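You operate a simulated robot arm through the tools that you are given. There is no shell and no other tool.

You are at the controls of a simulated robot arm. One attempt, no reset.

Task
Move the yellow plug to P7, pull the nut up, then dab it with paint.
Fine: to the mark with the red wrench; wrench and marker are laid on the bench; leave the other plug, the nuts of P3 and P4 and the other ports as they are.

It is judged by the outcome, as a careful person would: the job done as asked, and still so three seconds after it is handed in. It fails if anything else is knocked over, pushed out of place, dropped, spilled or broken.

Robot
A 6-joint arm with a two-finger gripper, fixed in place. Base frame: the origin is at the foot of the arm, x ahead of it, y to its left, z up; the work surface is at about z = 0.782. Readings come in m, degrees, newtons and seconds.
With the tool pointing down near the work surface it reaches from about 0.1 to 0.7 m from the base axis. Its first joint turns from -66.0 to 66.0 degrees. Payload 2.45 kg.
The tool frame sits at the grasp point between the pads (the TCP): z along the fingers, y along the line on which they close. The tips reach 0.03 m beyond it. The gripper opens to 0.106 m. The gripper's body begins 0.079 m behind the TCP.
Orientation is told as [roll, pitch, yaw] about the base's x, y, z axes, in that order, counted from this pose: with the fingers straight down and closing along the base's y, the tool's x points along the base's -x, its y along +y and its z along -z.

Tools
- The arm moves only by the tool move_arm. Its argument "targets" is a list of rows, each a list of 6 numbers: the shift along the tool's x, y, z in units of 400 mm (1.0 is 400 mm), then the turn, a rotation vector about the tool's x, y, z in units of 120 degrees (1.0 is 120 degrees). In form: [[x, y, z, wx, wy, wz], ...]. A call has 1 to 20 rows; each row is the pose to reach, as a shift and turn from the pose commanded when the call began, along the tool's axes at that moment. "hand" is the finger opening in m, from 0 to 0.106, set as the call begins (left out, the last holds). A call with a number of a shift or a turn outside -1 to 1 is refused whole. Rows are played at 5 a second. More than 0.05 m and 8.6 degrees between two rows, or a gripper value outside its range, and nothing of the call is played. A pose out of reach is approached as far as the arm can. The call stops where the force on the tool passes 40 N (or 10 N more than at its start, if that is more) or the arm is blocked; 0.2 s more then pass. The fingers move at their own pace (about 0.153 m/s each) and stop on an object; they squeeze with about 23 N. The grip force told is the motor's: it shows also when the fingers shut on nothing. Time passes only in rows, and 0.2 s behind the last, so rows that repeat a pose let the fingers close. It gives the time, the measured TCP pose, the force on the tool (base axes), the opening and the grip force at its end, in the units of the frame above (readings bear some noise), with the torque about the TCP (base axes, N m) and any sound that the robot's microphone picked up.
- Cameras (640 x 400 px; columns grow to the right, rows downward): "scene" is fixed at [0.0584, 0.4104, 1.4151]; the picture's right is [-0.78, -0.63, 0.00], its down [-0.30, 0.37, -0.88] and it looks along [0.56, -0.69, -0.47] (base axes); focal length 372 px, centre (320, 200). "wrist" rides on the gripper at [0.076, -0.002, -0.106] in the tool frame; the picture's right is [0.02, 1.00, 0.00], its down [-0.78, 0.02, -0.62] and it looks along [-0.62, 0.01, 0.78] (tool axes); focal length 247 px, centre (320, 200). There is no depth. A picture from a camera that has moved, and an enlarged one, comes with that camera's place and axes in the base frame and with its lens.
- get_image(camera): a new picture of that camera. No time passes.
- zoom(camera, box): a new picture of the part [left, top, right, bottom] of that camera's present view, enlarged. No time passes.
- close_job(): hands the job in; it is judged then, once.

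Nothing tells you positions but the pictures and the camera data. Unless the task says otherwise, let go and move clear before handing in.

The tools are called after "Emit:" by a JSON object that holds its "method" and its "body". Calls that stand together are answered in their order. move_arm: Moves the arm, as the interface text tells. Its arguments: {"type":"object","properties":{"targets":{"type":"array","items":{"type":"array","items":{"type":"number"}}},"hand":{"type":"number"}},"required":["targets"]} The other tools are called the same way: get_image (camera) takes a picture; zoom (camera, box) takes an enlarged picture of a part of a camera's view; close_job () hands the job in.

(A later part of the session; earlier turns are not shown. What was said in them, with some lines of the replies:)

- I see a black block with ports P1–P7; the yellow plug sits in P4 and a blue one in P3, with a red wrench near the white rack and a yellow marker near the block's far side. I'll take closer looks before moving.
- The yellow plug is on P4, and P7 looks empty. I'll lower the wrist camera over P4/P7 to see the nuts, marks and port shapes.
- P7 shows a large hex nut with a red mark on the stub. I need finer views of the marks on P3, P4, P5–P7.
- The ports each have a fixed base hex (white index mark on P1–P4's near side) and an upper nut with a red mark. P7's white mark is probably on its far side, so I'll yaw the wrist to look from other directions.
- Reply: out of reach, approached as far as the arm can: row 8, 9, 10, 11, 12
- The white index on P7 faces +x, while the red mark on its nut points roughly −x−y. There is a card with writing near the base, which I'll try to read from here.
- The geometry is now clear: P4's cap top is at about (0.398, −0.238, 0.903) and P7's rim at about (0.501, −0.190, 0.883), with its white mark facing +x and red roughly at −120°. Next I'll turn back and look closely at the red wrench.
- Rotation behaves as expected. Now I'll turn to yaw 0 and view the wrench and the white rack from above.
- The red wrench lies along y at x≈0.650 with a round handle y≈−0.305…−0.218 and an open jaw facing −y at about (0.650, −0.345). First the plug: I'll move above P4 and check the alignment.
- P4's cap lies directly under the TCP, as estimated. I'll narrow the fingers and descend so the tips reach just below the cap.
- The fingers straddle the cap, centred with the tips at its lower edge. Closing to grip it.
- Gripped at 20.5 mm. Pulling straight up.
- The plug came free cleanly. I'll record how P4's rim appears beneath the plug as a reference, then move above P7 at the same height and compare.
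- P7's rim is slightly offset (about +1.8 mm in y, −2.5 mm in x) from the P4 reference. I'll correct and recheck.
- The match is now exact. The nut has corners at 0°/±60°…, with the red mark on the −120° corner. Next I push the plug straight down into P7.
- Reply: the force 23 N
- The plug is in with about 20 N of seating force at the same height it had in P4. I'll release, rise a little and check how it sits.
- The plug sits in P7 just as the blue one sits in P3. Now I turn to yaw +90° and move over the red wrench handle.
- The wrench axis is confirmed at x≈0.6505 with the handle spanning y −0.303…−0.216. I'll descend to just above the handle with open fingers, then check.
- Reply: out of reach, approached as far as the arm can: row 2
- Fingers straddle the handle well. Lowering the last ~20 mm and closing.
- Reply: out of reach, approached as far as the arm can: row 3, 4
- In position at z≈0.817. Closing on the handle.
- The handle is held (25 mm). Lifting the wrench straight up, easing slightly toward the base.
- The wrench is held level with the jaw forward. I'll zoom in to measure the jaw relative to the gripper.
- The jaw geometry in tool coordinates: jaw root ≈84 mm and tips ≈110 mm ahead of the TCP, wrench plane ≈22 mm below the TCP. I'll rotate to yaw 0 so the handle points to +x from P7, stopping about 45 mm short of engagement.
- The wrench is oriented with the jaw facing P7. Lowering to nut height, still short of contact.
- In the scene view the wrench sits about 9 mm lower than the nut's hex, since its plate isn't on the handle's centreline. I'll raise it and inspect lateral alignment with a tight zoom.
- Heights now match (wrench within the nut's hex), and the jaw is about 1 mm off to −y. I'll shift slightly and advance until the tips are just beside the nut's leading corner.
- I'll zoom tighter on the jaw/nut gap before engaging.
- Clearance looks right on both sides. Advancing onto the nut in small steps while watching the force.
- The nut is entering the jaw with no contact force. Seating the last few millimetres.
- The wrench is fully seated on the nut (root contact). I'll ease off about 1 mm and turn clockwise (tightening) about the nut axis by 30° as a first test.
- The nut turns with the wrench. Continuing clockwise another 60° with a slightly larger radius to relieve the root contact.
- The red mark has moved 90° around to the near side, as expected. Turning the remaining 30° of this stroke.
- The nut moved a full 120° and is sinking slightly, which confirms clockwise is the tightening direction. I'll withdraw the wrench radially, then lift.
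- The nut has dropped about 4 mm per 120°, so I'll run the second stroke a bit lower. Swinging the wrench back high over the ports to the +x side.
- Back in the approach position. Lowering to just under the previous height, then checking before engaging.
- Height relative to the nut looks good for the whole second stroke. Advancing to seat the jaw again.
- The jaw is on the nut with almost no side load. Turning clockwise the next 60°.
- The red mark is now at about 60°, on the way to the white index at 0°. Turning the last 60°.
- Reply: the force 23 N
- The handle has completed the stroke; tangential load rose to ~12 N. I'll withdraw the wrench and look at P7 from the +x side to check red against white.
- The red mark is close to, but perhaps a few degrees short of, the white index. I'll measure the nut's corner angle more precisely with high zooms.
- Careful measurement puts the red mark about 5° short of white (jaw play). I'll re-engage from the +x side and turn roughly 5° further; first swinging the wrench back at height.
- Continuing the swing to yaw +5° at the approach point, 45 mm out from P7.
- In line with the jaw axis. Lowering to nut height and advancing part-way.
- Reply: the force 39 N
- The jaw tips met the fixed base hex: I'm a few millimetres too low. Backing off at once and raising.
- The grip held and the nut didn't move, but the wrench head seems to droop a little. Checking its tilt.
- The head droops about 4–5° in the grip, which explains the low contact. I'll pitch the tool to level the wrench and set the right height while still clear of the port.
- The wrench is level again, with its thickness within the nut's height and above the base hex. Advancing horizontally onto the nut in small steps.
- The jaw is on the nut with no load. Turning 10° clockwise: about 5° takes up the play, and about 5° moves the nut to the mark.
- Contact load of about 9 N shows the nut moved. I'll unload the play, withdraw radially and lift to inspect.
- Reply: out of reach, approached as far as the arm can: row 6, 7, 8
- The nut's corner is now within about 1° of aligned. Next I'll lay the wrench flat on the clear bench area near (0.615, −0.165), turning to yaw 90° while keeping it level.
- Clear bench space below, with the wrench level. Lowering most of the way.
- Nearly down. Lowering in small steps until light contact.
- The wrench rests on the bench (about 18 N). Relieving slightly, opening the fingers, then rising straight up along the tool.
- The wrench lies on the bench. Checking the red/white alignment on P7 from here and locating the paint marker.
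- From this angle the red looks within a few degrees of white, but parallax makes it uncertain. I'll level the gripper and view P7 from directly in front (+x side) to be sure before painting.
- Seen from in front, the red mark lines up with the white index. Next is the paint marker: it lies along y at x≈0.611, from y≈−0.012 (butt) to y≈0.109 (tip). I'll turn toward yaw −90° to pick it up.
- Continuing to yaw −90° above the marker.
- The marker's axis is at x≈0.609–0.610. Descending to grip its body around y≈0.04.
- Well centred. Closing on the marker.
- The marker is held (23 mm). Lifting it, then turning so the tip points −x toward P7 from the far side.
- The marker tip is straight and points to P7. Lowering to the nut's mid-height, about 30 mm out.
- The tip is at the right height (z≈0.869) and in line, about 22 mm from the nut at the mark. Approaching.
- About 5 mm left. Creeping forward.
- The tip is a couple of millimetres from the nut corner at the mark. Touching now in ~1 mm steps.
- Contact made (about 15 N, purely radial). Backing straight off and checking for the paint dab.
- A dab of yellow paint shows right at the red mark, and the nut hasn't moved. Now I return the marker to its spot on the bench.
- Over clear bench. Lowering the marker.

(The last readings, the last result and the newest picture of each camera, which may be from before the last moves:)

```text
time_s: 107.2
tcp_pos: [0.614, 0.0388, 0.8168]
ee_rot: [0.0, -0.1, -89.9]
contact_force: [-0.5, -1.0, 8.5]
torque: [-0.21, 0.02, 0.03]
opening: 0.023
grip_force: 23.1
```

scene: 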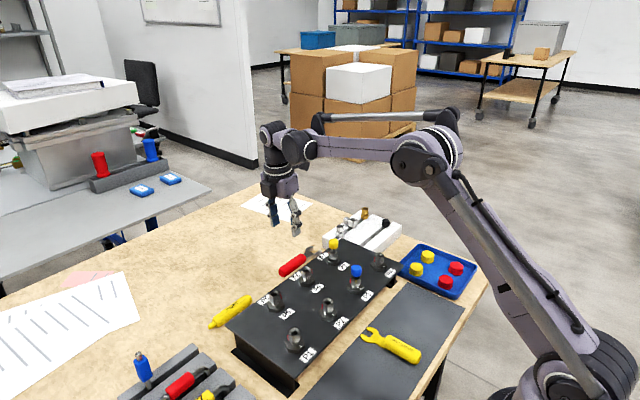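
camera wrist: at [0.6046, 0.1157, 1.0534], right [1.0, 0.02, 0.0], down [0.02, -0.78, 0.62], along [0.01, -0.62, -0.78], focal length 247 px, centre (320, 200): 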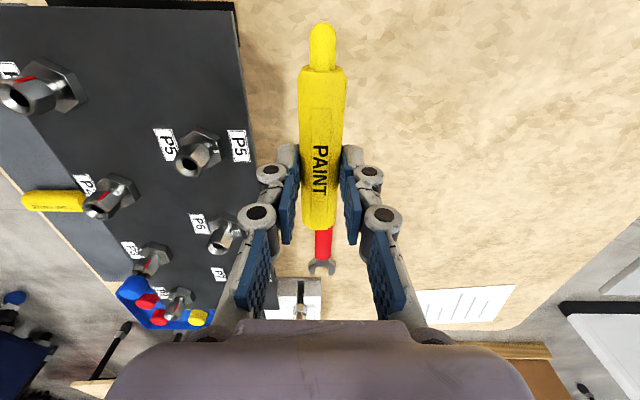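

The marker rests on the bench (8.5 N). Releasing slowly and rising clear.

Emit:
{"method": "move_arm", "body": {"hand": 0.06, "targets": [[0, 0, 0, 0, 0, 0], [0, 0, 0, 0, 0, 0], [0, 0, -0.002, 0, 0, 0], [0, 0, -0.03, 0, 0, 0], [0, 0, -0.1, 0, 0, 0], [0, 0, -0.2, 0, 0, 0], [0, 0, -0.32, 0, 0, 0], [0, 0, -0.4, 0, 0, 0], [0, 0, -0.4, 0, 0, 0]]}}

Emit:
{"method": "get_image", "body": {"camera": "wrist"}}

Emit:
{"method": "get_image", "body": {"camera": "scene"}}

```text
time_s: 109.2
tcp_pos: [0.6121, 0.0413, 0.9785]
ee_rot: [0.1, 0.0, -89.9]
contact_force: [0.5, 0.1, 0.1]
torque: [0.0, -0.02, -0.01]
opening: 0.06
grip_force: 0.3
```

```text
taken
camera wrist: at [0.6107, 0.117, 1.0833], right [1.0, 0.02, 0.0], down [0.02, -0.78, 0.62], along [0.01, -0.62, -0.78], focal length 247 px, centre (320, 200)
```

wrist: 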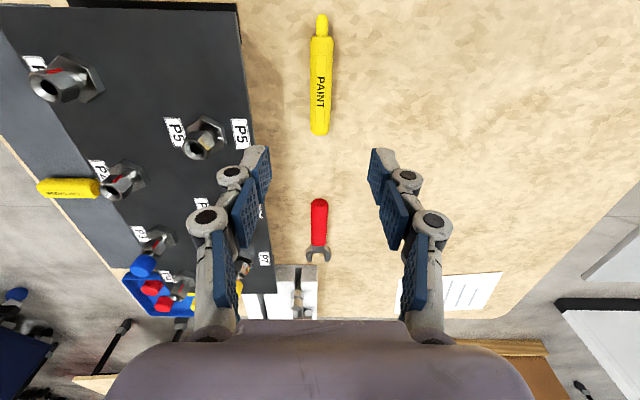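

```text
taken
```

scene: 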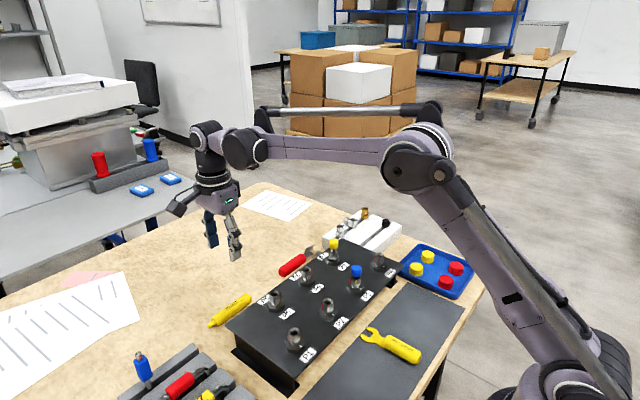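

Both tools are laid down. One last look at P7 from the far side to verify the dab and mark before handing in.

Emit:
{"method": "move_arm", "body": {"targets": [[-0.067, -0.0145, -0.025, 0, 0, 0.05], [-0.1345, -0.029, -0.025, 0, 0, 0.1], [-0.2018, -0.0435, -0.025, 0, 0, 0.15], [-0.269, -0.058, -0.025, 0, 0, 0.2], [-0.336, -0.0725, -0.025, 0, 0, 0.25], [-0.4035, -0.087, -0.025, 0, 0, 0.3], [-0.4708, -0.1015, -0.025, 0, 0, 0.35], [-0.538, -0.116, -0.025, 0, 0, 0.4], [-0.605, -0.1305, -0.025, 0, 0, 0.45], [-0.6725, -0.145, -0.025, 0, 0, 0.5], [-0.6725, -0.145, -0.025, 0, 0, 0.5]]}}

Emit:
{"method": "get_image", "body": {"camera": "wrist"}}

```text
time_s: 111.6
tcp_pos: [0.5563, -0.2309, 0.9877]
ee_rot: [0.0, -0.1, -150.0]
contact_force: [-0.3, -0.1, 0.3]
torque: [-0.05, 0.02, 0.02]
opening: 0.0599
grip_force: 0.0
```

```text
taken
camera wrist: at [0.6213, -0.1902, 1.0923], right [0.52, -0.86, 0.0], down [-0.67, -0.41, 0.62], along [-0.53, -0.32, -0.78], focal length 247 px, centre (320, 200)
```

wrist: 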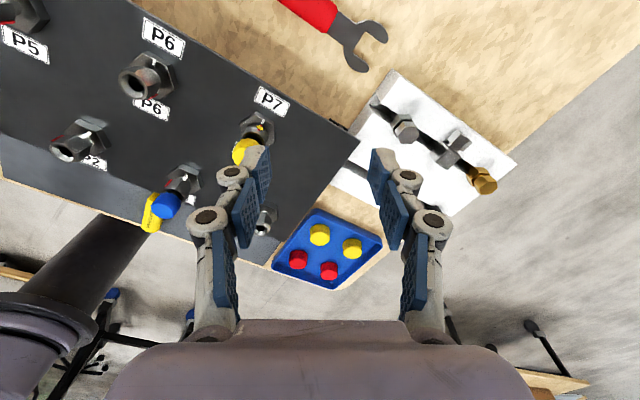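

Emit:
{"method": "zoom", "body": {"camera": "wrist", "box": [235, 105, 285, 155]}}

Emit:
{"method": "zoom", "body": {"camera": "scene", "box": [200, 200, 440, 360]}}

```text
8.00 times, centred on (260, 130) of wrist
camera zoom: at [0.6213, -0.1902, 1.0923], right [0.52, -0.86, 0.0], down [-0.67, -0.41, 0.62], along [-0.53, -0.32, -0.78], focal length 1976 px, centre (800, 760)
```

zoom: 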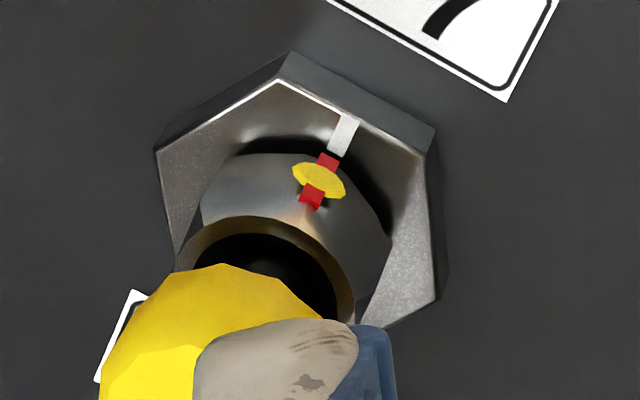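

```text
2.50 times, centred on (320, 280) of scene
camera zoom: at [0.0584, 0.4104, 1.4151], right [-0.78, -0.63, 0.0], down [-0.3, 0.37, -0.88], along [0.56, -0.69, -0.47], focal length 931 px, centre (320, 0)
```

zoom: 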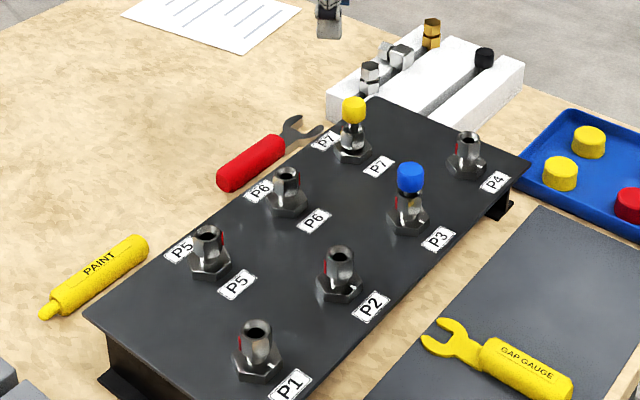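

The paint dab is on the nut across the red mark, which lines up with white. The plug is in P7, and the other ports are untouched. Moving the arm up and clear before handing in.

Emit:
{"method": "move_arm", "body": {"targets": [[0, 0, -0.08, 0, 0, 0], [0, 0, -0.16, 0, 0, 0], [0, 0, -0.25, 0, 0, 0], [0, 0, -0.25, 0, 0, 0]]}}

Emit:
{"method": "get_image", "body": {"camera": "scene"}}

```text
time_s: 112.6
tcp_pos: [0.5563, -0.2291, 1.0854]
ee_rot: [0.1, 0.0, -149.9]
contact_force: [0.2, 0.2, 0.1]
torque: [0.0, 0.0, -0.01]
opening: 0.06
grip_force: 0.0
```

```text
taken
```

scene: 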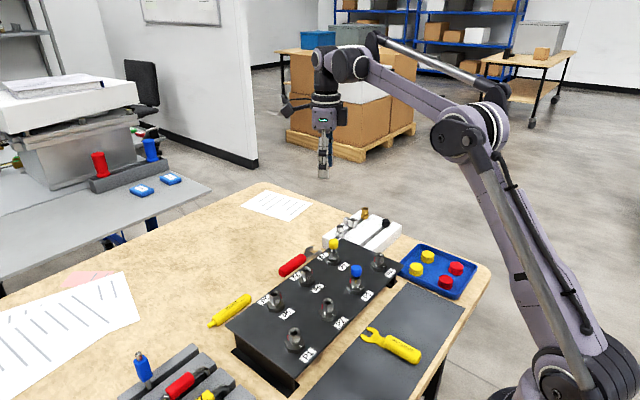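

Everything is in place: the plug is in P7, the nut is tightened to the mark and painted, the wrench and marker lie on the bench, and the arm is clear. Handing in.

Emit:
{"method": "close_job", "body": {}}

```text
The job is handed in.
```

The yellow plug is now in P7. I pulled its nut up with the red wrench until the red mark lined up with the white one, and dabbed the nut with paint right at the mark. The job is handed in.

- **Plug:** it came out of P4 cleanly and sits in P7 at the same height it had there.
- **Nut:** it took two 120° clockwise strokes. A final look showed it about 5° short, so I gave it a small extra turn. Seen from straight in front, the marks now line up; I'd put it within a couple of degrees.
- **One bump:** before that last turn, the wrench was a few millimetres too low and its jaw tips pressed on P7's fixed base hex at about 39 N. I backed off and levelled the wrench. The nut had not moved, and I saw no damage.
- **Tools:** the wrench and marker are both lying on the bench. The marker is back near where it started; the wrench is a few centimetres from its original spot.
- **Everything else:** the blue plug, the nuts on P3 and P4, and the other ports look unchanged in the final pictures.
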